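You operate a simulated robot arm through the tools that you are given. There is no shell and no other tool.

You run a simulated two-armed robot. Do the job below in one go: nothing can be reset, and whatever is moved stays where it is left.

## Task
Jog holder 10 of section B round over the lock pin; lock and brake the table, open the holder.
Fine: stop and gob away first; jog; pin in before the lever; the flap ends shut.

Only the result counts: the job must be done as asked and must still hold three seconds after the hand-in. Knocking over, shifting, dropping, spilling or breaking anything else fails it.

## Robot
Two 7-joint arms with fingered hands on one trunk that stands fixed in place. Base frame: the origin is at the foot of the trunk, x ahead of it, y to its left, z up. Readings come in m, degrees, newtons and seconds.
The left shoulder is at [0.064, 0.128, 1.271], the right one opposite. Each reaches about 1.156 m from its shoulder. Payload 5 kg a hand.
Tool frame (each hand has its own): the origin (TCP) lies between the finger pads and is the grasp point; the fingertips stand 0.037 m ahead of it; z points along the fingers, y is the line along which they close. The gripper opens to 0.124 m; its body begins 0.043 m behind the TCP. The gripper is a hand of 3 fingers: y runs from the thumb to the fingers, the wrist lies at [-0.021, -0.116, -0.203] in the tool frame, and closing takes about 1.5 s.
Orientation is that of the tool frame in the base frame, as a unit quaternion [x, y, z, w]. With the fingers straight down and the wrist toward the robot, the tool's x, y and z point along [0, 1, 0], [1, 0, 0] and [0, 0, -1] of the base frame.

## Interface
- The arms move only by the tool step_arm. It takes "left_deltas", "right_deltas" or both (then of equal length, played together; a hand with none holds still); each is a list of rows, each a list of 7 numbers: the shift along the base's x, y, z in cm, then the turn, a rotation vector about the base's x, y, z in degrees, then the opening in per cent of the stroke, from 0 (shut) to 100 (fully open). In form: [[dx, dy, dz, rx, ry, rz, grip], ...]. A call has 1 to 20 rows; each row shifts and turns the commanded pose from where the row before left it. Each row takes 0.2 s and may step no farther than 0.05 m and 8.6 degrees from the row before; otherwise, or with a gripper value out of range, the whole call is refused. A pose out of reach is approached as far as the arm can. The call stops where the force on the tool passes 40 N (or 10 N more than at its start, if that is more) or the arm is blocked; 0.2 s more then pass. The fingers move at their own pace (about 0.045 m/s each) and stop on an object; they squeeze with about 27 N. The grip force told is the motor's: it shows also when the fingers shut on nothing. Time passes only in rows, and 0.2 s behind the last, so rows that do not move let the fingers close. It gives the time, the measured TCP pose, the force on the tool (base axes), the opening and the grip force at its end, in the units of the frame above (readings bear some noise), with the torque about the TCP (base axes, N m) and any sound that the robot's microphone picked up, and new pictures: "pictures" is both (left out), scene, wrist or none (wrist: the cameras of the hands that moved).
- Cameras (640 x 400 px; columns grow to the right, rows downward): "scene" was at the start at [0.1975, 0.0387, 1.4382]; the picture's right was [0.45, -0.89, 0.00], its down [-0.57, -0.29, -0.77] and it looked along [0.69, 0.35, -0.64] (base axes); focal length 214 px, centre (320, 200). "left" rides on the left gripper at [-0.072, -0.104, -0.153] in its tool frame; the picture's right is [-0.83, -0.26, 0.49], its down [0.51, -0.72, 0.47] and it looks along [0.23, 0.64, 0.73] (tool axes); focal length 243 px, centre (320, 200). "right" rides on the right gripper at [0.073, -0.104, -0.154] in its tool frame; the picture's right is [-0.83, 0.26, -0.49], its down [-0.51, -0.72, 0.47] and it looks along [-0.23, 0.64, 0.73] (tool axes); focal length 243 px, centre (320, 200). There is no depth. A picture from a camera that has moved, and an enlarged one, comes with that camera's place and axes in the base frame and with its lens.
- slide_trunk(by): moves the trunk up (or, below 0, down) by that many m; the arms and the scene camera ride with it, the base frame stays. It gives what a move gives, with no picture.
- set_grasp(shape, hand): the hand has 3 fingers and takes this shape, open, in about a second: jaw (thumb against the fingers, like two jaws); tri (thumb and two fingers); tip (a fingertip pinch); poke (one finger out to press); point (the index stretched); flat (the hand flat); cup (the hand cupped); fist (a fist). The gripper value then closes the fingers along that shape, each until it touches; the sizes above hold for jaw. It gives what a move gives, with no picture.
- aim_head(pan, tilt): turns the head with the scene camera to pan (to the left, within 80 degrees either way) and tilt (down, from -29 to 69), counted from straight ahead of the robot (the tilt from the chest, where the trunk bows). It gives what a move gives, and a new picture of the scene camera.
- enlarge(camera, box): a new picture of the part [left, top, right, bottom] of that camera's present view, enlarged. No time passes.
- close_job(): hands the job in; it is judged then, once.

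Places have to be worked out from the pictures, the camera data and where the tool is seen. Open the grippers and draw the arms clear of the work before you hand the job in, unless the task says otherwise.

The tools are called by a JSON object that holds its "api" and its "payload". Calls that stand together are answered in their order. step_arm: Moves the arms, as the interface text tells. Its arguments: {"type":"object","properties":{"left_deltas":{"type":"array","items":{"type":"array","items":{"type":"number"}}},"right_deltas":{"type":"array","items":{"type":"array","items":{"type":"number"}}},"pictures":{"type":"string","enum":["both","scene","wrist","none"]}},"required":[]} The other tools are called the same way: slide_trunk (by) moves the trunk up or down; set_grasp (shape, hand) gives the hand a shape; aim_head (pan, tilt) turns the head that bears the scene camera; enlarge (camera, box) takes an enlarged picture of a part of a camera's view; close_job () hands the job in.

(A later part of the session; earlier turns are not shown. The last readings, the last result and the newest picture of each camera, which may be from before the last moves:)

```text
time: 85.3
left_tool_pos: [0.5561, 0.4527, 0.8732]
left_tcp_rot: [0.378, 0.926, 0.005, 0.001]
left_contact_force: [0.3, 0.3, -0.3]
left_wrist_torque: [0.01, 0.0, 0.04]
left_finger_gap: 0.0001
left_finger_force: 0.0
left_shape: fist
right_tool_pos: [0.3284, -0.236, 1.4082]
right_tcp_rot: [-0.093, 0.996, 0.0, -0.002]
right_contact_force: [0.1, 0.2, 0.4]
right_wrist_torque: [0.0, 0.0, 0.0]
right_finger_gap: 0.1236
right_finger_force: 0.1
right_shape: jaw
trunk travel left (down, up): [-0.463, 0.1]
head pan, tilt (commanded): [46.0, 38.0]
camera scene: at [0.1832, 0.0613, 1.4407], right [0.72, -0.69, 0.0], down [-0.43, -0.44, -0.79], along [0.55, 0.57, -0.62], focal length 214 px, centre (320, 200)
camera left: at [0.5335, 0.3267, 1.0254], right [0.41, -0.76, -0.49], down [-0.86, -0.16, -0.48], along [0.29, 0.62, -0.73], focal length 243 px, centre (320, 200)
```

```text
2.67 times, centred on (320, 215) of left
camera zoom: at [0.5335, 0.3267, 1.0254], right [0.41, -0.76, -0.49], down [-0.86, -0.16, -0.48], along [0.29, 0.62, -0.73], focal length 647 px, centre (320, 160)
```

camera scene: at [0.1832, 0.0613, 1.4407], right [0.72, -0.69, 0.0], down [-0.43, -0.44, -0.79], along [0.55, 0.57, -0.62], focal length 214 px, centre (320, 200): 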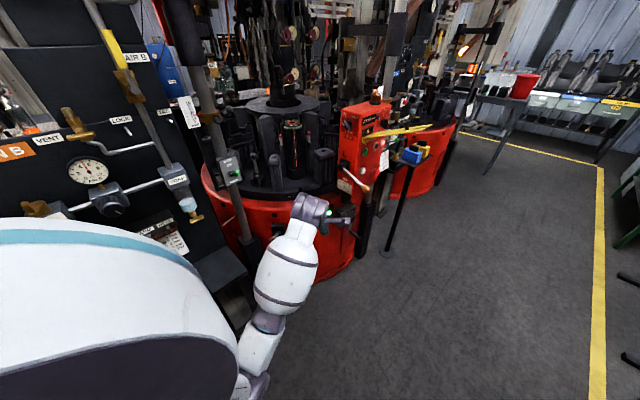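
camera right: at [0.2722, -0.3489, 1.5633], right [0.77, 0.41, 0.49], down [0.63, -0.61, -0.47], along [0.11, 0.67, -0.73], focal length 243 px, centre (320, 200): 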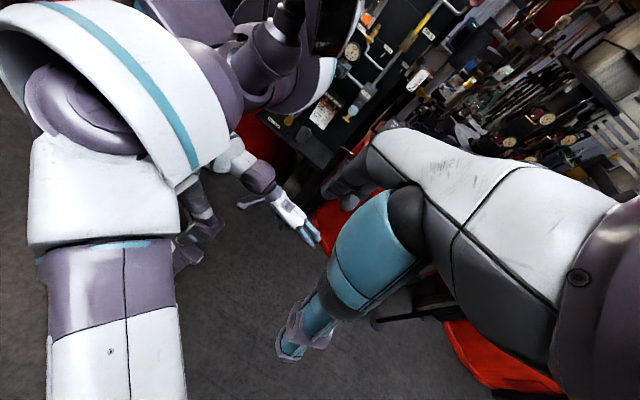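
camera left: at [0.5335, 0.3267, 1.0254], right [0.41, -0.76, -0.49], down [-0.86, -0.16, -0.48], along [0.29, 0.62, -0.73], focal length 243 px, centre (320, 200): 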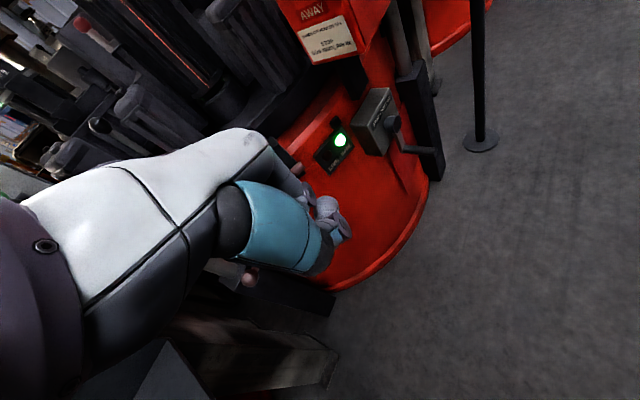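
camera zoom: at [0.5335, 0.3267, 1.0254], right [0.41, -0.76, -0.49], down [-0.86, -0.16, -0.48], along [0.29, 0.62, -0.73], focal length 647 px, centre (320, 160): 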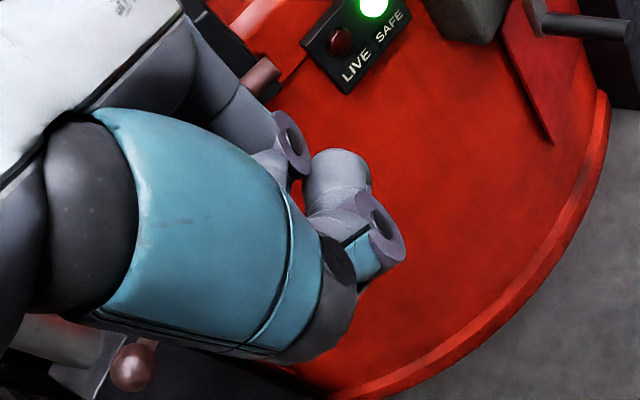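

The lever has swung from ≈ 69° to ≈ 36° above horizontal; the ball is now at ≈ (0.486, 0.702, 0.69). I'll come over it again and continue pushing down.

{"api": "step_arm", "payload": {"left_deltas": [[-1.5, 3.7, -1.2, 0, 0, 0, 100], [-1.5, 3.7, -1.2, 0, 0, 0, 100], [-1.5, 3.7, -1.2, 0, 0, 0, 100], [-1.5, 3.7, -1.2, 0, 0, 0, 100], [-1.5, 3.7, -1.2, 0, 0, 0, 100], [-1.5, 3.7, -1.2, 0, 0, 0, 100]], "pictures": "both"}}

{"api": "enlarge", "payload": {"camera": "left", "box": [200, 140, 440, 290]}}

{"api": "enlarge", "payload": {"camera": "scene", "box": [230, 190, 326, 250]}}

```text
time: 86.7
left_tool_pos: [0.4657, 0.677, 0.7995]
left_tcp_rot: [0.378, 0.926, 0.004, 0.003]
left_contact_force: [0.0, 0.7, -0.3]
left_wrist_torque: [-0.01, -0.04, -0.05]
left_finger_gap: 0.0
left_finger_force: 0.1
left_shape: fist
right_tool_pos: [0.3244, -0.2337, 1.4098]
right_tcp_rot: [-0.092, 0.996, 0.0, -0.001]
right_contact_force: [-0.2, 0.1, -0.1]
right_wrist_torque: [-0.02, -0.01, -0.01]
right_finger_gap: 0.1236
right_finger_force: 0.0
right_shape: jaw
trunk travel left (down, up): [-0.463, 0.1]
head pan, tilt (commanded): [46.0, 38.0]
camera scene: at [0.181, 0.0637, 1.441], right [0.72, -0.7, 0.0], down [-0.43, -0.44, -0.79], along [0.55, 0.57, -0.62], focal length 214 px, centre (320, 200)
camera left: at [0.4418, 0.551, 0.9527], right [0.41, -0.77, -0.49], down [-0.86, -0.16, -0.48], along [0.29, 0.62, -0.73], focal length 243 px, centre (320, 200)
```

scene: 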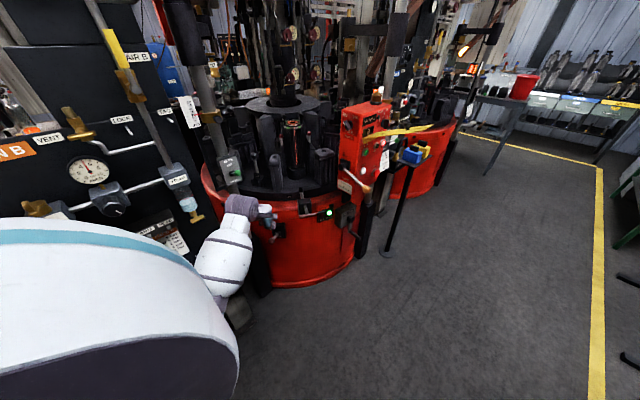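
left: 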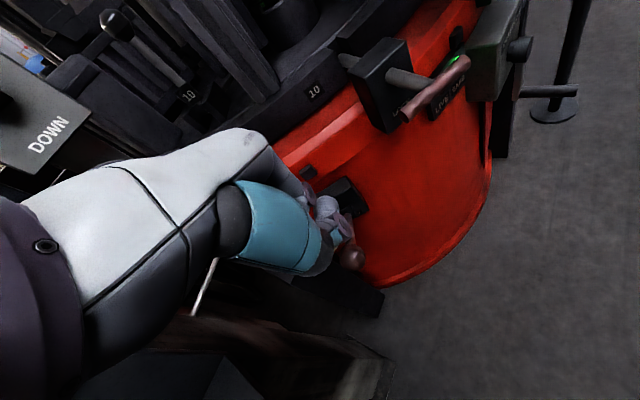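

```text
2.67 times, centred on (320, 215) of left
camera zoom: at [0.4418, 0.551, 0.9527], right [0.41, -0.77, -0.49], down [-0.86, -0.16, -0.48], along [0.29, 0.62, -0.73], focal length 647 px, centre (320, 160)
```

zoom: 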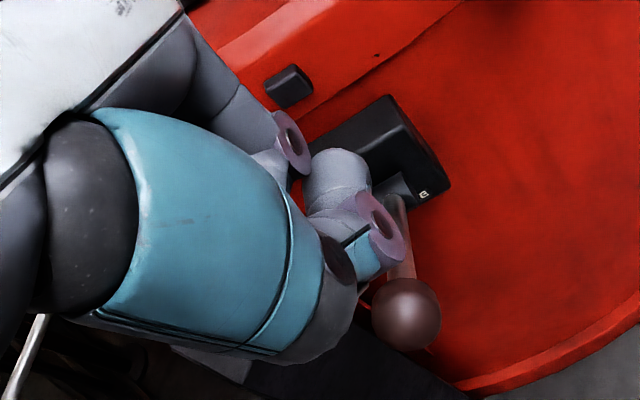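

```text
6.67 times, centred on (278, 220) of scene
camera zoom: at [0.181, 0.0637, 1.441], right [0.72, -0.7, 0.0], down [-0.43, -0.44, -0.79], along [0.55, 0.57, -0.62], focal length 1430 px, centre (600, 67)
```

zoom: 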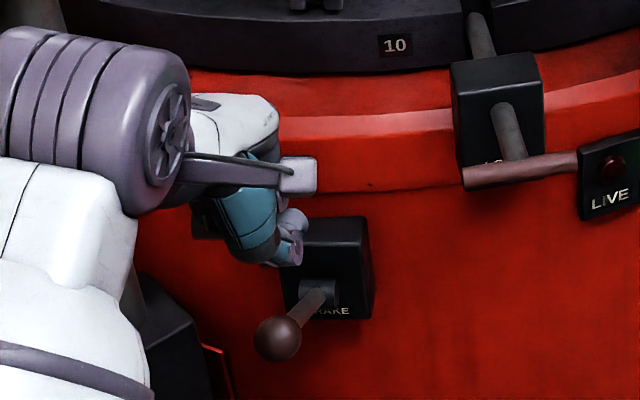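

The ball is clearly out at ≈ (0.485, 0.698, 0.678), θ ≈ 31°. I'll press down on it again and see whether it moves further or is at its stop.

{"api": "step_arm", "payload": {"left_deltas": [[-0.4, -0.4, -3, 0, 0, 0, 100], [0, 0, -3, 0, 0, 0, 100], [0, 0, -2, 0, 0, 0, 100], [0, 0, -1, 0, 0, 0, 100]], "pictures": "none"}}

{"api": "step_arm", "payload": {"left_deltas": [[0, 0, -0.7, 0, 0, 0, 100], [0, 0, -0.7, 0, 0, 0, 100], [0, 0, -0.7, 0, 0, 0, 100]], "pictures": "none"}}

```text
time: 87.7
left_tool_pos: [0.4618, 0.6704, 0.711]
left_tcp_rot: [0.378, 0.926, 0.003, 0.004]
left_contact_force: [-0.3, 0.0, 0.0]
left_wrist_torque: [0.0, 0.01, 0.03]
left_finger_gap: 0.0002
left_finger_force: 0.0
left_shape: fist
right_tool_pos: [0.3245, -0.2334, 1.409]
right_tcp_rot: [-0.092, 0.996, 0.001, -0.001]
right_contact_force: [-0.1, -0.2, 0.9]
right_wrist_torque: [-0.02, 0.0, 0.02]
right_finger_gap: 0.124
right_finger_force: 0.0
right_shape: jaw
trunk travel left (down, up): [-0.463, 0.1]
head pan, tilt (commanded): [46.0, 38.0]
```

```text
time: 88.5
left_tool_pos: [0.4618, 0.6701, 0.6905]
left_tcp_rot: [0.378, 0.926, 0.004, 0.002]
left_contact_force: [-0.3, 1.2, 0.2]
left_wrist_torque: [0.02, -0.01, 0.02]
left_finger_gap: 0.0
left_finger_force: 0.1
left_shape: fist
right_tool_pos: [0.3255, -0.235, 1.4091]
right_tcp_rot: [-0.092, 0.996, 0.001, -0.001]
right_contact_force: [0.2, -0.1, 0.5]
right_wrist_torque: [-0.03, -0.01, 0.01]
right_finger_gap: 0.1238
right_finger_force: 0.0
right_shape: jaw
trunk travel left (down, up): [-0.463, 0.1]
head pan, tilt (commanded): [46.0, 38.0]
```

{"api": "step_arm", "payload": {"left_deltas": [[0, 0, -0.7, 0, 0, 0, 100], [0, 0, -0.7, 0, 0, 0, 100]], "pictures": "both"}}

{"api": "enlarge", "payload": {"camera": "left", "box": [280, 170, 440, 270]}}

{"api": "enlarge", "payload": {"camera": "scene", "box": [230, 190, 326, 250]}}

```text
time: 89.1
left_tool_pos: [0.4603, 0.67, 0.6768]
left_tcp_rot: [0.378, 0.926, 0.004, 0.003]
left_contact_force: [-0.4, 0.1, 0.1]
left_wrist_torque: [0.02, 0.0, -0.01]
left_finger_gap: 0.0
left_finger_force: 0.0
left_shape: fist
right_tool_pos: [0.3242, -0.2353, 1.4093]
right_tcp_rot: [-0.092, 0.996, 0.001, -0.001]
right_contact_force: [-0.3, -1.3, -0.7]
right_wrist_torque: [0.02, 0.02, -0.01]
right_finger_gap: 0.124
right_finger_force: 0.0
right_shape: jaw
trunk travel left (down, up): [-0.463, 0.1]
head pan, tilt (commanded): [46.0, 38.0]
camera scene: at [0.1816, 0.0625, 1.4409], right [0.72, -0.69, 0.0], down [-0.43, -0.44, -0.79], along [0.55, 0.57, -0.62], focal length 214 px, centre (320, 200)
camera left: at [0.4385, 0.5443, 0.8292], right [0.41, -0.77, -0.49], down [-0.86, -0.16, -0.48], along [0.29, 0.62, -0.73], focal length 243 px, centre (320, 200)
```

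scene: 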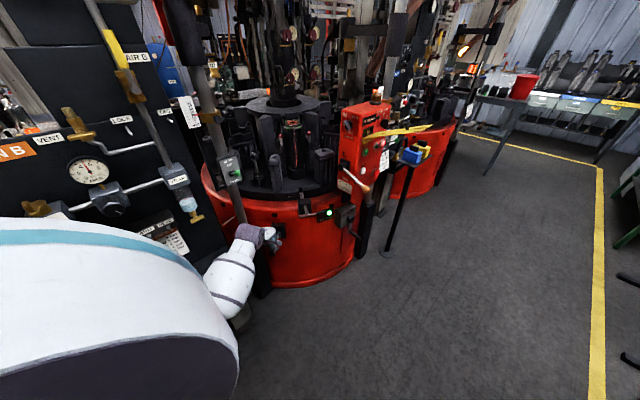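
left: 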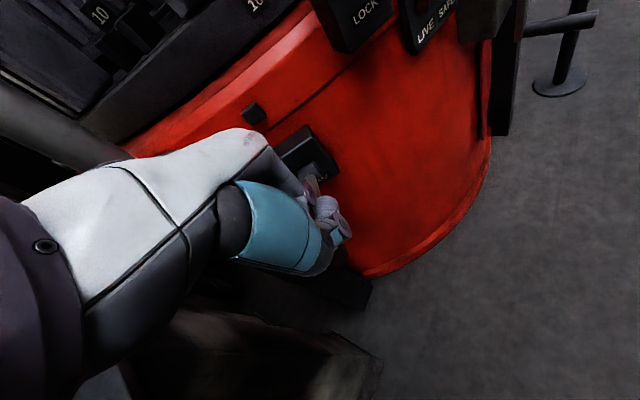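

```text
4.00 times, centred on (360, 220) of left
camera zoom: at [0.4385, 0.5443, 0.8292], right [0.41, -0.77, -0.49], down [-0.86, -0.16, -0.48], along [0.29, 0.62, -0.73], focal length 970 px, centre (160, 120)
```

zoom: 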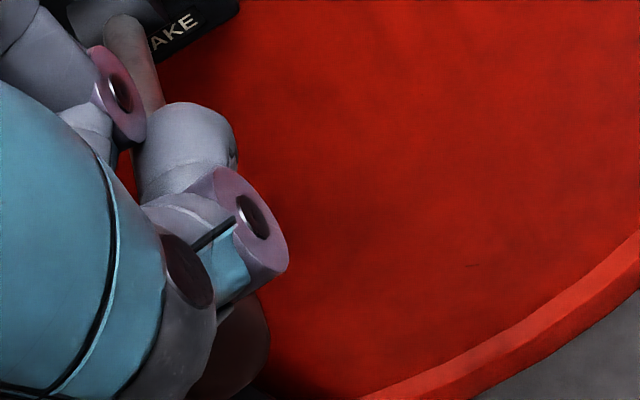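

```text
6.67 times, centred on (278, 220) of scene
camera zoom: at [0.1816, 0.0625, 1.4409], right [0.72, -0.69, 0.0], down [-0.43, -0.44, -0.79], along [0.55, 0.57, -0.62], focal length 1430 px, centre (600, 67)
```

zoom: 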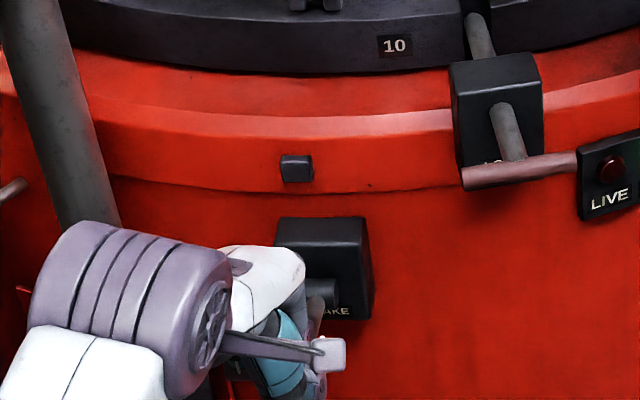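

The lever appears to have dropped further with almost no force. I'll keep following it down to its stop.

{"api": "step_arm", "payload": {"left_deltas": [[0, 0, -0.8, 0, 0, 0, 100], [0, 0, -0.8, 0, 0, 0, 100], [0, 0, -0.8, 0, 0, 0, 100]], "pictures": "both"}}

{"api": "enlarge", "payload": {"camera": "left", "box": [280, 170, 440, 270]}}

{"api": "enlarge", "payload": {"camera": "scene", "box": [230, 200, 326, 260]}}

```text
time: 89.9
left_tool_pos: [0.4618, 0.6699, 0.6516]
left_tcp_rot: [0.378, 0.926, 0.003, 0.004]
left_contact_force: [0.1, 0.7, 0.7]
left_wrist_torque: [0.01, 0.0, 0.01]
left_finger_gap: 0.0
left_finger_force: 0.1
left_shape: fist
right_tool_pos: [0.325, -0.2355, 1.409]
right_tcp_rot: [-0.092, 0.996, 0.001, -0.002]
right_contact_force: [-0.7, 0.0, -0.4]
right_wrist_torque: [0.0, 0.02, 0.01]
right_finger_gap: 0.124
right_finger_force: 0.2
right_shape: jaw
trunk travel left (down, up): [-0.463, 0.1]
head pan, tilt (commanded): [46.0, 38.0]
camera scene: at [0.1816, 0.0624, 1.441], right [0.72, -0.69, 0.0], down [-0.43, -0.44, -0.79], along [0.55, 0.57, -0.62], focal length 214 px, centre (320, 200)
camera left: at [0.4397, 0.5439, 0.8039], right [0.41, -0.77, -0.49], down [-0.86, -0.16, -0.48], along [0.29, 0.62, -0.73], focal length 243 px, centre (320, 200)
```

scene: 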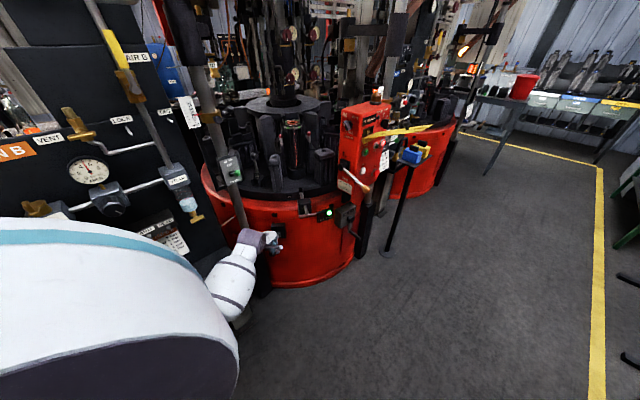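
left: 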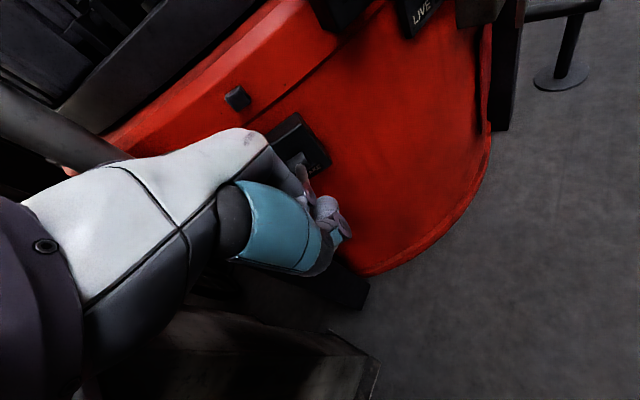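

```text
4.00 times, centred on (360, 220) of left
camera zoom: at [0.4397, 0.5439, 0.8039], right [0.41, -0.77, -0.49], down [-0.86, -0.16, -0.48], along [0.29, 0.62, -0.73], focal length 970 px, centre (160, 120)
```

zoom: 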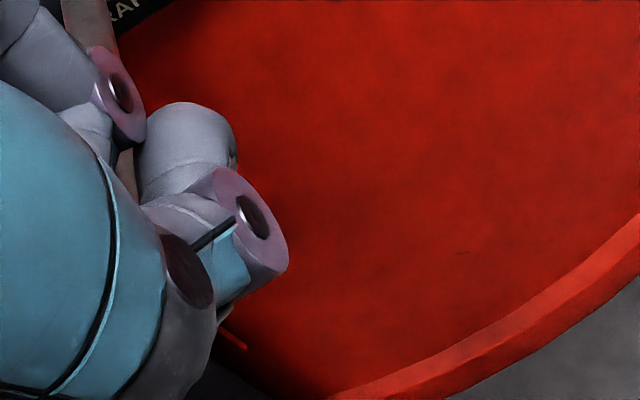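

```text
6.67 times, centred on (278, 230) of scene
camera zoom: at [0.1816, 0.0624, 1.441], right [0.72, -0.69, 0.0], down [-0.43, -0.44, -0.79], along [0.55, 0.57, -0.62], focal length 1430 px, centre (600, 0)
```

zoom: 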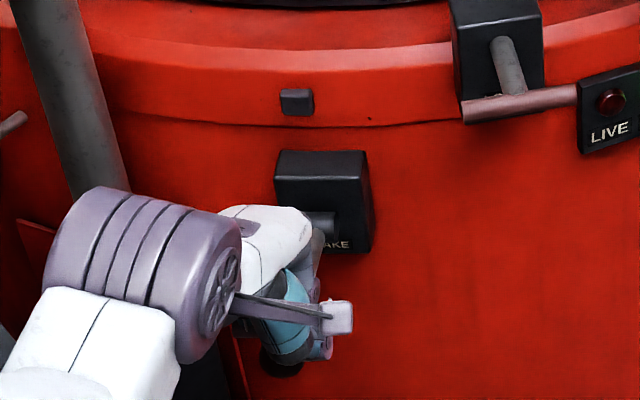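

The shaft now leans the other way — the lever has apparently snapped down to about horizontal or below. I'll lift straight up and move aside to look.

{"api": "step_arm", "payload": {"left_deltas": [[0, 0, 2, 0, 0, 0, 100], [0, 0, 3, 0, 0, 0, 100], [0, 0, 4, 0, 0, 0, 100], [0, 0, 4, 0, 0, 0, 100], [1, -4, 2, 0, 0, 0, 100], [3, -3.5, 1, 0, 0, 0, 100], [3.5, -3.2, 0.5, 0, 0, 0, 100], [3.5, -3.2, 0.5, 0, 0, 0, 100], [3.5, -3.2, 0.5, 0, 0, 0, 100]], "pictures": "both"}}

{"api": "enlarge", "payload": {"camera": "scene", "box": [230, 190, 326, 250]}}

{"api": "enlarge", "payload": {"camera": "left", "box": [160, 140, 400, 290]}}

```text
time: 91.9
left_tool_pos: [0.6086, 0.5018, 0.8243]
left_tcp_rot: [0.377, 0.926, 0.004, 0.003]
left_contact_force: [0.8, -0.3, -0.3]
left_wrist_torque: [0.02, 0.02, 0.02]
left_finger_gap: 0.0
left_finger_force: 0.0
left_shape: fist
right_tool_pos: [0.3261, -0.2365, 1.4085]
right_tcp_rot: [-0.092, 0.996, 0.001, -0.002]
right_contact_force: [0.9, -0.7, -0.6]
right_wrist_torque: [0.07, 0.0, -0.02]
right_finger_gap: 0.1239
right_finger_force: 0.1
right_shape: jaw
trunk travel left (down, up): [-0.463, 0.1]
head pan, tilt (commanded): [46.0, 38.0]
camera scene: at [0.1831, 0.0615, 1.4407], right [0.72, -0.69, 0.0], down [-0.43, -0.44, -0.79], along [0.55, 0.57, -0.62], focal length 214 px, centre (320, 200)
camera left: at [0.5864, 0.376, 0.9774], right [0.41, -0.77, -0.49], down [-0.86, -0.16, -0.48], along [0.29, 0.62, -0.73], focal length 243 px, centre (320, 200)
```

scene: 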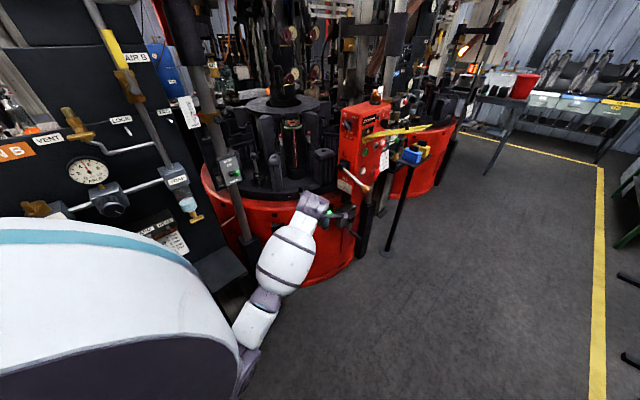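
left: 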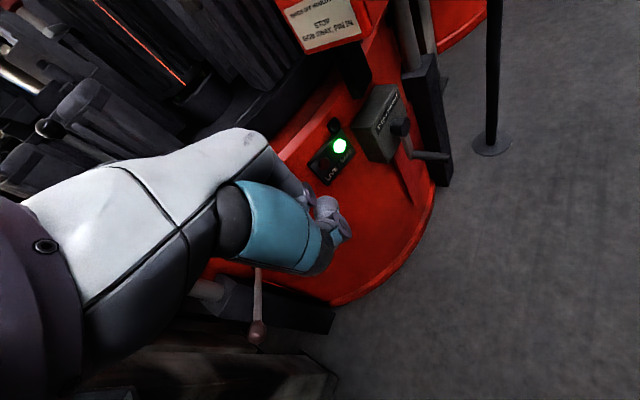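

```text
6.67 times, centred on (278, 220) of scene
camera zoom: at [0.1831, 0.0615, 1.4407], right [0.72, -0.69, 0.0], down [-0.43, -0.44, -0.79], along [0.55, 0.57, -0.62], focal length 1430 px, centre (600, 67)
```

zoom: 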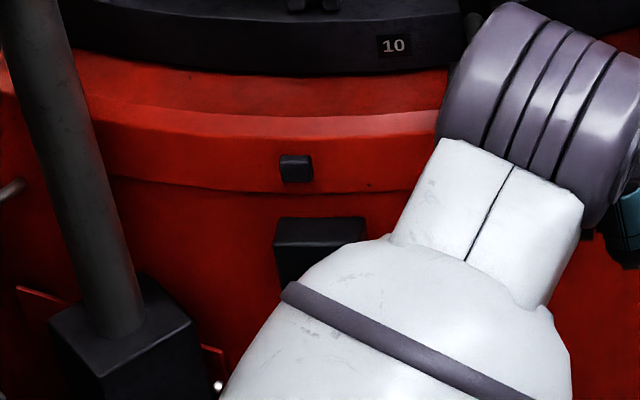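

```text
2.67 times, centred on (280, 215) of left
camera zoom: at [0.5864, 0.376, 0.9774], right [0.41, -0.77, -0.49], down [-0.86, -0.16, -0.48], along [0.29, 0.62, -0.73], focal length 647 px, centre (427, 160)
```

zoom: 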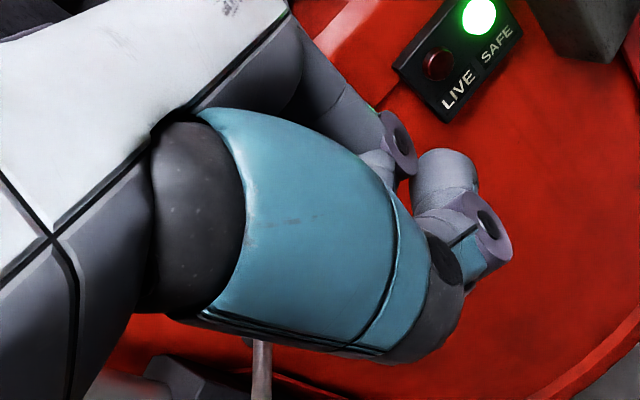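

The forearm blocks the head's view; the left camera suggests the lever is near horizontal. I'll move the hand further right for an unobstructed look at the brake.

{"api": "step_arm", "payload": {"left_deltas": [[3, -4, 1, 0, 0, 0, 100], [3, -4, 1, 0, 0, 0, 100], [3, -4, 1, 0, 0, 0, 100], [3, -4, 1, 0, 0, 0, 100]], "pictures": "both"}}

{"api": "enlarge", "payload": {"camera": "scene", "box": [230, 190, 326, 250]}}

{"api": "enlarge", "payload": {"camera": "scene", "box": [200, 110, 328, 190]}}

```text
refused: row 1 steps farther than a row can; nothing moved
```

```text
6.67 times, centred on (278, 220) of scene
camera zoom: at [0.1831, 0.0615, 1.4407], right [0.72, -0.69, 0.0], down [-0.43, -0.44, -0.79], along [0.55, 0.57, -0.62], focal length 1430 px, centre (600, 67)
```

zoom: 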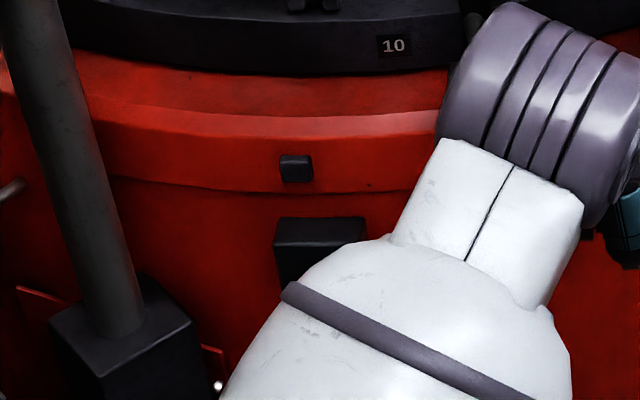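

```text
5.00 times, centred on (264, 150) of scene
camera zoom: at [0.1831, 0.0615, 1.4407], right [0.72, -0.69, 0.0], down [-0.43, -0.44, -0.79], along [0.55, 0.57, -0.62], focal length 1072 px, centre (600, 450)
```

zoom: 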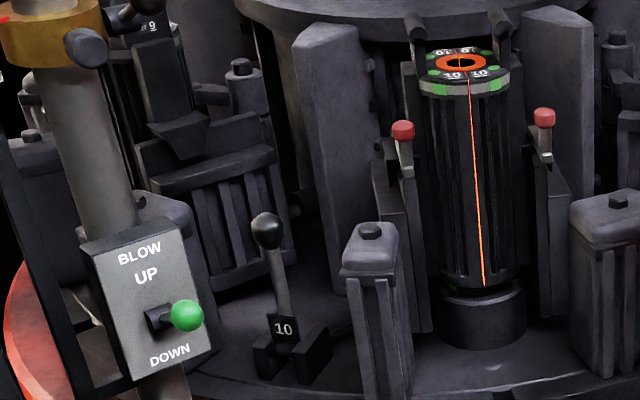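

The step was just over the limit; retry with shorter rows.

{"api": "step_arm", "payload": {"left_deltas": [[3, -3.6, 1, 0, 0, 0, 100], [3, -3.6, 1, 0, 0, 0, 100], [3, -3.6, 1, 0, 0, 0, 100], [3, -3.6, 1, 0, 0, 0, 100]], "pictures": "both"}}

{"api": "enlarge", "payload": {"camera": "scene", "box": [230, 190, 326, 250]}}

```text
time: 92.9
left_tool_pos: [0.7267, 0.3532, 0.8685]
left_tcp_rot: [0.378, 0.926, 0.005, 0.001]
left_contact_force: [0.0, -0.5, -0.4]
left_wrist_torque: [0.05, -0.01, 0.02]
left_finger_gap: 0.0
left_finger_force: 0.1
left_shape: fist
right_tool_pos: [0.3258, -0.2366, 1.4078]
right_tcp_rot: [-0.092, 0.996, 0.002, 0.0]
right_contact_force: [0.3, 0.3, -0.1]
right_wrist_torque: [0.03, 0.01, -0.01]
right_finger_gap: 0.1239
right_finger_force: 0.0
right_shape: jaw
trunk travel left (down, up): [-0.463, 0.1]
head pan, tilt (commanded): [46.0, 38.0]
camera scene: at [0.1829, 0.0604, 1.4408], right [0.72, -0.69, 0.0], down [-0.43, -0.44, -0.79], along [0.55, 0.57, -0.62], focal length 214 px, centre (320, 200)
camera left: at [0.7048, 0.2268, 1.0203], right [0.41, -0.76, -0.49], down [-0.86, -0.16, -0.48], along [0.29, 0.62, -0.73], focal length 243 px, centre (320, 200)
```

scene: 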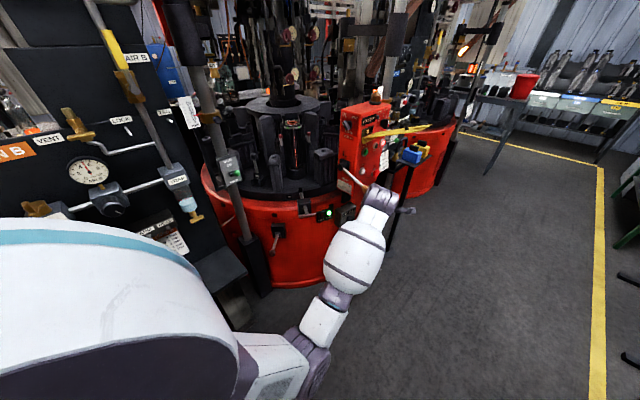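
left: 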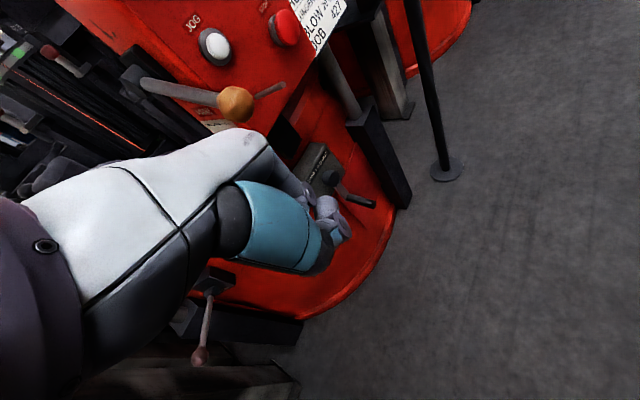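

```text
6.67 times, centred on (278, 220) of scene
camera zoom: at [0.1829, 0.0604, 1.4408], right [0.72, -0.69, 0.0], down [-0.43, -0.44, -0.79], along [0.55, 0.57, -0.62], focal length 1430 px, centre (600, 67)
```

zoom: 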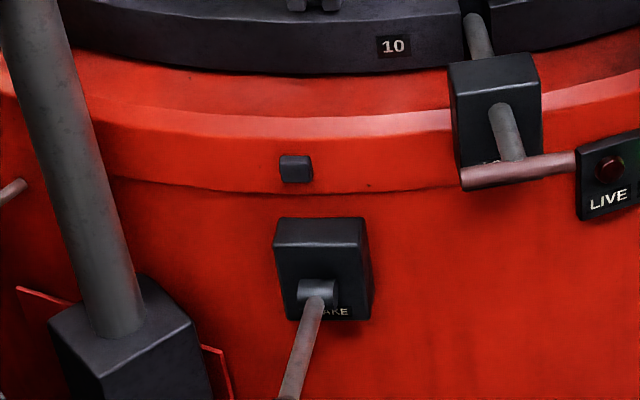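

The lever now points outward near horizontal (θ ≈ 5°). To be sure the brake is fully on, I'll press on the ball once more and feel for the stop.

{"api": "step_arm", "payload": {"left_deltas": [[-3.2, 3.5, -1, 0, 0, 0, 100], [-3.2, 3.5, -1, 0, 0, 0, 100], [-3.2, 3.5, -1, 0, 0, 0, 100], [-3.2, 3.5, -1, 0, 0, 0, 100], [-3.2, 3.5, -1, 0, 0, 0, 100], [-3.2, 3.5, -1, 0, 0, 0, 100], [-3.2, 3.5, -1, 0, 0, 0, 100], [-3.2, 3.5, -1, 0, 0, 0, 100], [-2.2, 2.7, -1, 0, 0, 0, 100]], "pictures": "wrist"}}

{"api": "enlarge", "payload": {"camera": "left", "box": [200, 140, 440, 290]}}

```text
time: 94.9
left_tool_pos: [0.4496, 0.6619, 0.777]
left_tcp_rot: [0.378, 0.926, 0.003, 0.003]
left_contact_force: [-0.4, 0.8, 0.3]
left_wrist_torque: [-0.03, 0.0, -0.01]
left_finger_gap: 0.0002
left_finger_force: 0.1
left_shape: fist
right_tool_pos: [0.3238, -0.2338, 1.41]
right_tcp_rot: [-0.092, 0.996, 0.0, -0.001]
right_contact_force: [-1.2, 0.2, -1.0]
right_wrist_torque: [0.03, -0.01, 0.02]
right_finger_gap: 0.1241
right_finger_force: 0.0
right_shape: jaw
trunk travel left (down, up): [-0.463, 0.1]
head pan, tilt (commanded): [46.0, 38.0]
camera left: at [0.4262, 0.5361, 0.9289], right [0.41, -0.77, -0.49], down [-0.86, -0.16, -0.48], along [0.29, 0.62, -0.73], focal length 243 px, centre (320, 200)
```

left: 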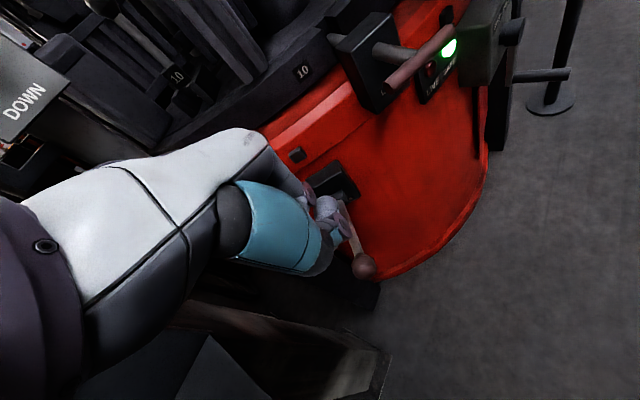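

```text
2.67 times, centred on (320, 215) of left
camera zoom: at [0.4262, 0.5361, 0.9289], right [0.41, -0.77, -0.49], down [-0.86, -0.16, -0.48], along [0.29, 0.62, -0.73], focal length 647 px, centre (320, 160)
```

zoom: 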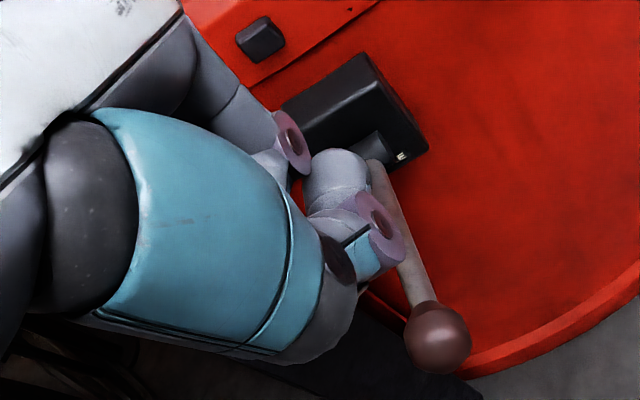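

The ball is right below the knuckles. I'll lower onto it and press gently.

{"api": "step_arm", "payload": {"left_deltas": [[0, 0, -4, 0, 0, 0, 100], [0, 0, -4, 0, 0, 0, 100], [0, 0, -3, 0, 0, 0, 100], [0, 0, -1, 0, 0, 0, 100], [0, 0, -1, 0, 0, 0, 100]], "pictures": "none"}}

{"api": "step_arm", "payload": {"left_deltas": [[0, 0, -0.7, 0, 0, 0, 100], [0, 0, -0.7, 0, 0, 0, 100]], "pictures": "wrist"}}

{"api": "enlarge", "payload": {"camera": "left", "box": [280, 170, 440, 270]}}

```text
time: 96.1
left_tool_pos: [0.4485, 0.6614, 0.648]
left_tcp_rot: [0.378, 0.926, 0.004, 0.002]
left_contact_force: [-0.1, 0.3, -0.5]
left_wrist_torque: [0.02, -0.01, 0.04]
left_finger_gap: 0.0
left_finger_force: 0.1
left_shape: fist
right_tool_pos: [0.3261, -0.2347, 1.41]
right_tcp_rot: [-0.092, 0.996, 0.001, -0.001]
right_contact_force: [-1.1, 0.2, 0.3]
right_wrist_torque: [-0.02, -0.02, -0.01]
right_finger_gap: 0.1237
right_finger_force: 0.2
right_shape: jaw
trunk travel left (down, up): [-0.463, 0.1]
head pan, tilt (commanded): [46.0, 38.0]
```

```text
time: 96.7
left_tool_pos: [0.4494, 0.6614, 0.6337]
left_tcp_rot: [0.378, 0.926, 0.004, 0.002]
left_contact_force: [-0.8, -0.8, 0.3]
left_wrist_torque: [0.02, -0.02, -0.03]
left_finger_gap: 0.0
left_finger_force: 0.1
left_shape: fist
right_tool_pos: [0.3249, -0.2361, 1.4091]
right_tcp_rot: [-0.093, 0.996, 0.001, 0.0]
right_contact_force: [0.0, 0.0, 0.2]
right_wrist_torque: [0.02, 0.02, -0.02]
right_finger_gap: 0.124
right_finger_force: 0.1
right_shape: jaw
trunk travel left (down, up): [-0.463, 0.1]
head pan, tilt (commanded): [46.0, 38.0]
camera left: at [0.4271, 0.5359, 0.7864], right [0.41, -0.77, -0.49], down [-0.86, -0.16, -0.48], along [0.29, 0.62, -0.73], focal length 243 px, centre (320, 200)
```

left: 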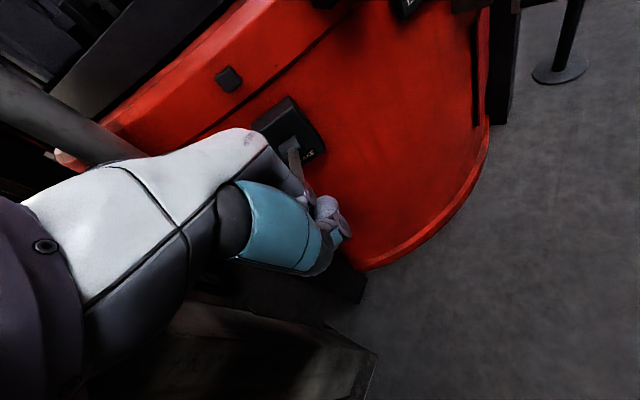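

```text
4.00 times, centred on (360, 220) of left
camera zoom: at [0.4271, 0.5359, 0.7864], right [0.41, -0.77, -0.49], down [-0.86, -0.16, -0.48], along [0.29, 0.62, -0.73], focal length 970 px, centre (160, 120)
```

zoom: 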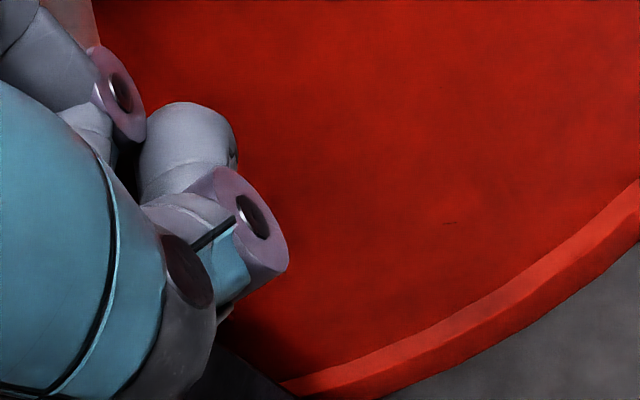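

Still no contact; keep lowering in small steps.

{"api": "step_arm", "payload": {"left_deltas": [[0, 0, -0.7, 0, 0, 0, 100], [0, 0, -0.7, 0, 0, 0, 100], [0, 0, -0.6, 0, 0, 0, 100]], "pictures": "none"}}

{"api": "step_arm", "payload": {"left_deltas": [[0, 0, -0.6, 0, 0, 0, 100], [0, 0, -0.6, 0, 0, 0, 100]], "pictures": "both"}}

{"api": "enlarge", "payload": {"camera": "left", "box": [280, 170, 440, 270]}}

{"api": "enlarge", "payload": {"camera": "scene", "box": [230, 200, 326, 260]}}

```text
time: 97.3
left_tool_pos: [0.4533, 0.6661, 0.6294]
left_tcp_rot: [0.377, 0.926, 0.013, 0.006]
left_contact_force: [-5.0, -3.7, 22.4]
left_wrist_torque: [0.28, -0.37, -0.01]
left_finger_gap: 0.0
left_finger_force: 0.1
left_shape: fist
right_tool_pos: [0.3258, -0.236, 1.4097]
right_tcp_rot: [-0.093, 0.996, 0.001, -0.001]
right_contact_force: [-0.2, 0.6, 0.1]
right_wrist_torque: [-0.04, 0.01, 0.02]
right_finger_gap: 0.1239
right_finger_force: 0.0
right_shape: jaw
trunk travel left (down, up): [-0.463, 0.1]
head pan, tilt (commanded): [46.0, 38.0]
stopped in row 3 (left hand): the force on the tool passed its limit at 45 N (the readings are from after the stop); the commanded pose is now the measured one
```

```text
time: 97.8
left_tool_pos: [0.4574, 0.6677, 0.6273]
left_tcp_rot: [0.377, 0.926, 0.018, 0.009]
left_contact_force: [-4.4, -6.4, 25.1]
left_wrist_torque: [0.26, -0.33, -0.08]
left_finger_gap: 0.1188
left_finger_force: 0.0
left_shape: fist
right_tool_pos: [0.3242, -0.2362, 1.4089]
right_tcp_rot: [-0.092, 0.996, 0.002, -0.001]
right_contact_force: [0.2, 1.0, -0.7]
right_wrist_torque: [-0.05, 0.05, -0.02]
right_finger_gap: 0.124
right_finger_force: 0.1
right_shape: jaw
trunk travel left (down, up): [-0.463, 0.1]
head pan, tilt (commanded): [46.0, 38.0]
stopped in row 2 (left hand): the force on the tool passed its limit at 46 N (the readings are from after the stop); the commanded pose is now the measured one
camera scene: at [0.1808, 0.061, 1.441], right [0.72, -0.69, 0.0], down [-0.43, -0.44, -0.79], along [0.55, 0.57, -0.61], focal length 214 px, centre (320, 200)
camera left: at [0.4301, 0.5399, 0.7764], right [0.42, -0.76, -0.5], down [-0.85, -0.15, -0.5], along [0.31, 0.64, -0.71], focal length 243 px, centre (320, 200)
```

scene: 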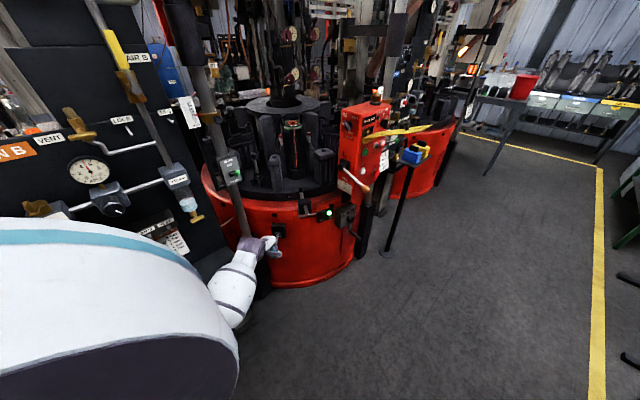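
left: 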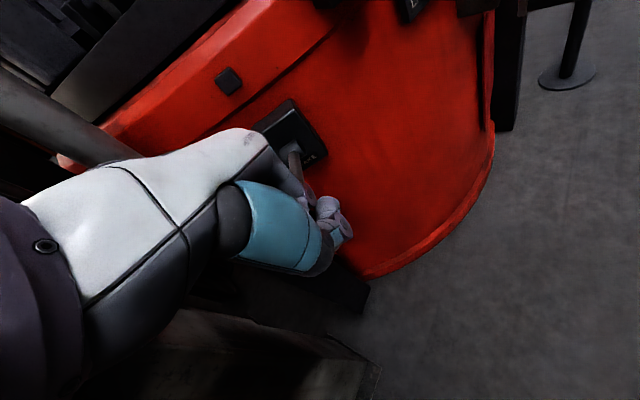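

```text
4.00 times, centred on (360, 220) of left
camera zoom: at [0.4301, 0.5399, 0.7764], right [0.42, -0.76, -0.5], down [-0.85, -0.15, -0.5], along [0.31, 0.64, -0.71], focal length 970 px, centre (160, 120)
```

zoom: 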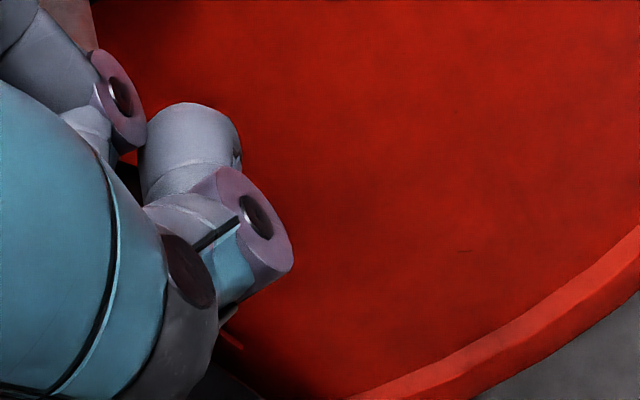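

```text
6.67 times, centred on (278, 230) of scene
camera zoom: at [0.1808, 0.061, 1.441], right [0.72, -0.69, 0.0], down [-0.43, -0.44, -0.79], along [0.55, 0.57, -0.61], focal length 1430 px, centre (600, 0)
```

zoom: 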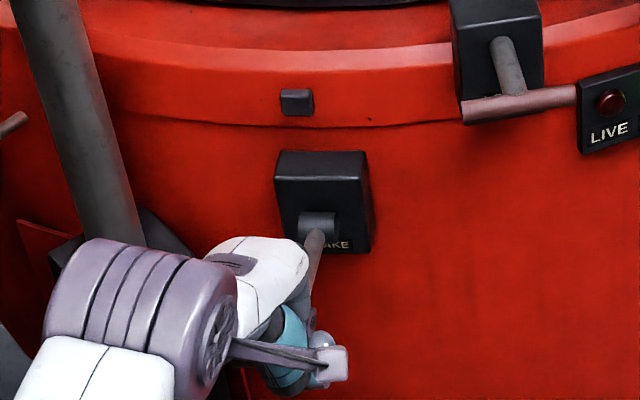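

Pressing with 45 N meets a hard stop at horizontal, so the brake lever is fully down. I'll lift off and retreat, then study holder 10's lever.

{"api": "step_arm", "payload": {"left_deltas": [[0, 0, 2, 0, 0, 0, 100], [0, 0, 3, 0, 0, 0, 100], [0, 0, 4, 0, 0, 0, 100], [0, -1, 4, 0, 0, 0, 100], [1, -4, 2.5, 0, 0, 0, 100], [1, -4, 2.5, 0, 0, 0, 100], [2, -4, 2, 0, 0, 0, 100], [2, -4, 2, 0, 0, 0, 100], [2, -4, 2, 0, 0, 0, 100]], "pictures": "both"}}

{"api": "enlarge", "payload": {"camera": "scene", "box": [230, 130, 294, 170]}}

{"api": "enlarge", "payload": {"camera": "scene", "box": [200, 110, 328, 190]}}

{"api": "enlarge", "payload": {"camera": "scene", "box": [264, 110, 328, 150]}}

```text
time: 99.8
left_tool_pos: [0.5335, 0.454, 0.8576]
left_tcp_rot: [0.377, 0.926, 0.015, 0.007]
left_contact_force: [0.7, -0.9, -0.6]
left_wrist_torque: [0.04, 0.01, 0.01]
left_finger_gap: 0.0
left_finger_force: 0.1
left_shape: fist
right_tool_pos: [0.3253, -0.2355, 1.4079]
right_tcp_rot: [-0.092, 0.996, 0.002, -0.001]
right_contact_force: [0.0, -0.3, 0.0]
right_wrist_torque: [0.02, 0.0, 0.03]
right_finger_gap: 0.1241
right_finger_force: 0.1
right_shape: jaw
trunk travel left (down, up): [-0.463, 0.1]
head pan, tilt (commanded): [46.0, 38.0]
camera scene: at [0.1823, 0.061, 1.4409], right [0.72, -0.69, 0.0], down [-0.43, -0.44, -0.79], along [0.55, 0.57, -0.62], focal length 214 px, centre (320, 200)
camera left: at [0.5084, 0.326, 1.0087], right [0.42, -0.76, -0.5], down [-0.86, -0.15, -0.5], along [0.3, 0.64, -0.71], focal length 243 px, centre (320, 200)
```

scene: 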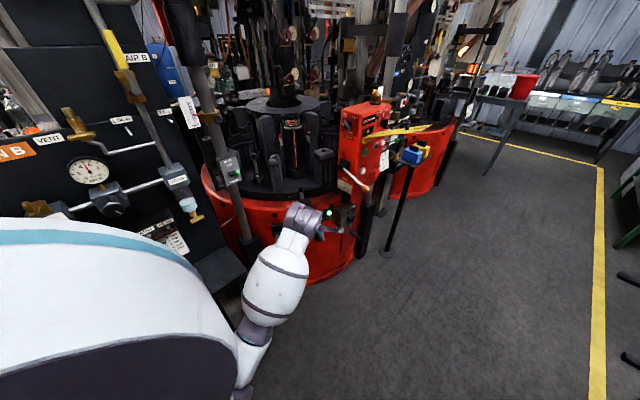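
left: 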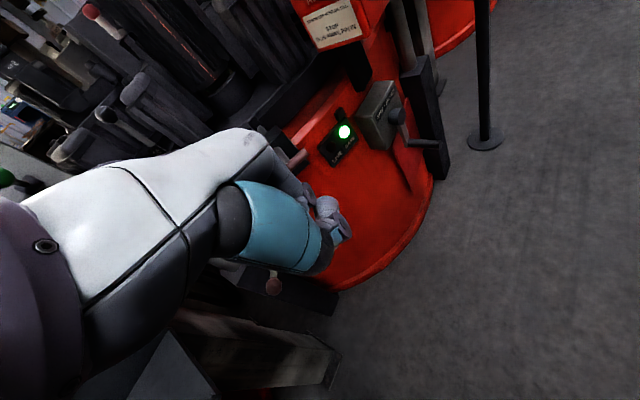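

```text
10.00 times, centred on (262, 150) of scene
camera zoom: at [0.1823, 0.061, 1.4409], right [0.72, -0.69, 0.0], down [-0.43, -0.44, -0.79], along [0.55, 0.57, -0.62], focal length 2145 px, centre (900, 700)
```

zoom: 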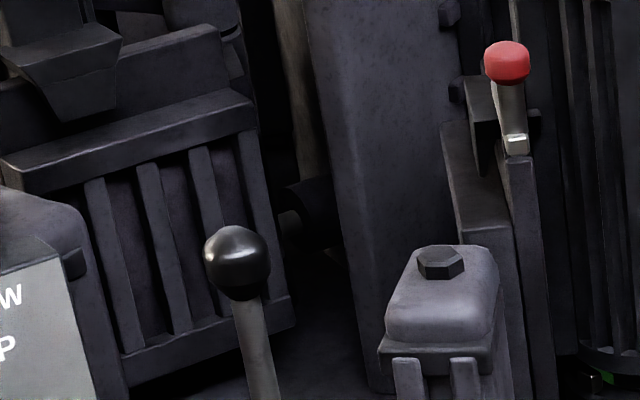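

```text
5.00 times, centred on (264, 150) of scene
camera zoom: at [0.1823, 0.061, 1.4409], right [0.72, -0.69, 0.0], down [-0.43, -0.44, -0.79], along [0.55, 0.57, -0.62], focal length 1072 px, centre (600, 450)
```

zoom: 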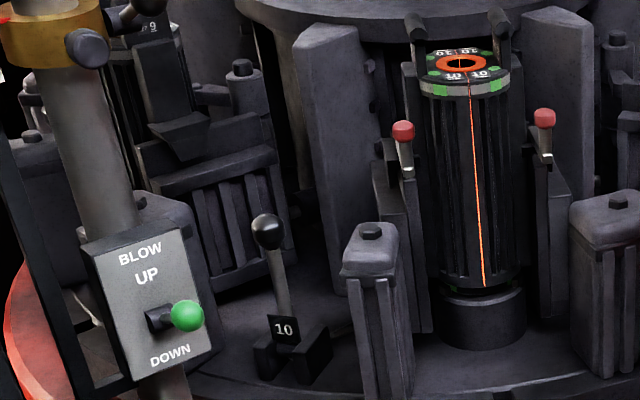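

```text
10.00 times, centred on (296, 130) of scene
camera zoom: at [0.1823, 0.061, 1.4409], right [0.72, -0.69, 0.0], down [-0.43, -0.44, -0.79], along [0.55, 0.57, -0.62], focal length 2145 px, centre (560, 900)
```

zoom: 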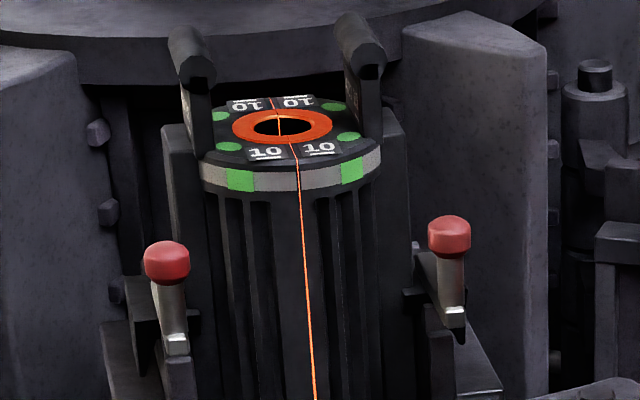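

I need to see the foot of lever 10 to learn which way it swings; zooming on its base.

{"api": "enlarge", "payload": {"camera": "scene", "box": [235, 155, 299, 195]}}

{"api": "enlarge", "payload": {"camera": "scene", "box": [195, 90, 259, 130]}}

{"api": "enlarge", "payload": {"camera": "left", "box": [0, 0, 240, 150]}}

```text
10.00 times, centred on (267, 175) of scene
camera zoom: at [0.1823, 0.061, 1.4409], right [0.72, -0.69, 0.0], down [-0.43, -0.44, -0.79], along [0.55, 0.57, -0.62], focal length 2145 px, centre (850, 450)
```

zoom: 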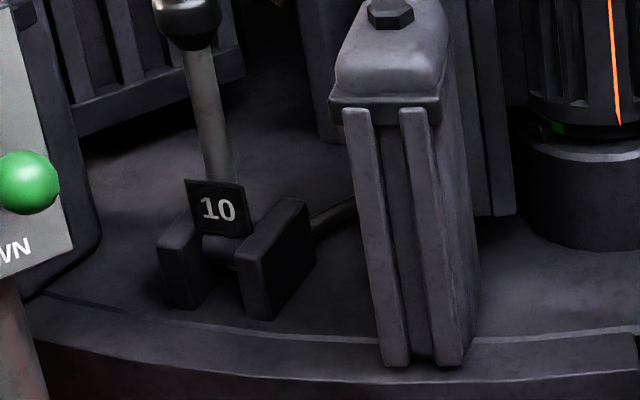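

```text
10.00 times, centred on (227, 110) of scene
camera zoom: at [0.1823, 0.061, 1.4409], right [0.72, -0.69, 0.0], down [-0.43, -0.44, -0.79], along [0.55, 0.57, -0.62], focal length 2145 px, centre (1250, 1100)
```

zoom: 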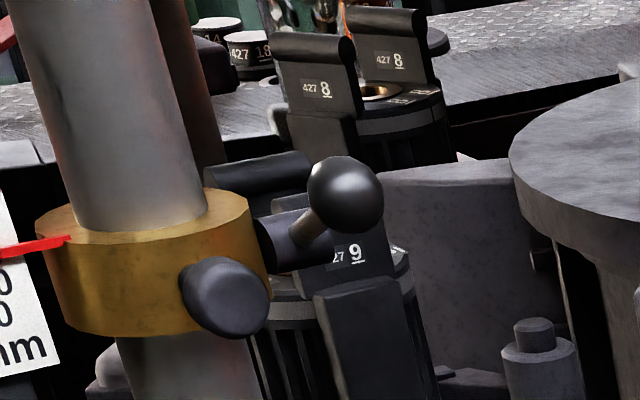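

```text
2.67 times, centred on (120, 75) of left
camera zoom: at [0.5084, 0.326, 1.0087], right [0.42, -0.76, -0.5], down [-0.86, -0.15, -0.5], along [0.3, 0.64, -0.71], focal length 647 px, centre (853, 533)
```

zoom: 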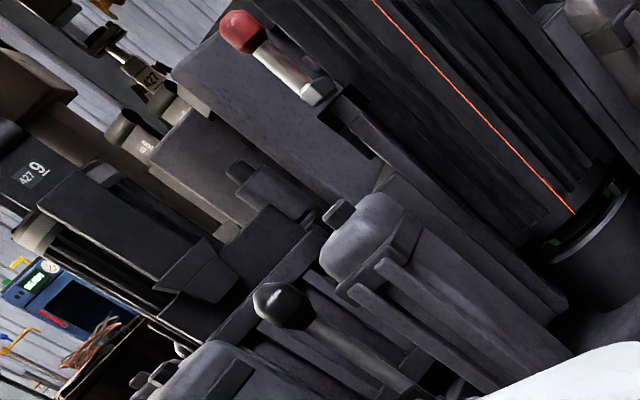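

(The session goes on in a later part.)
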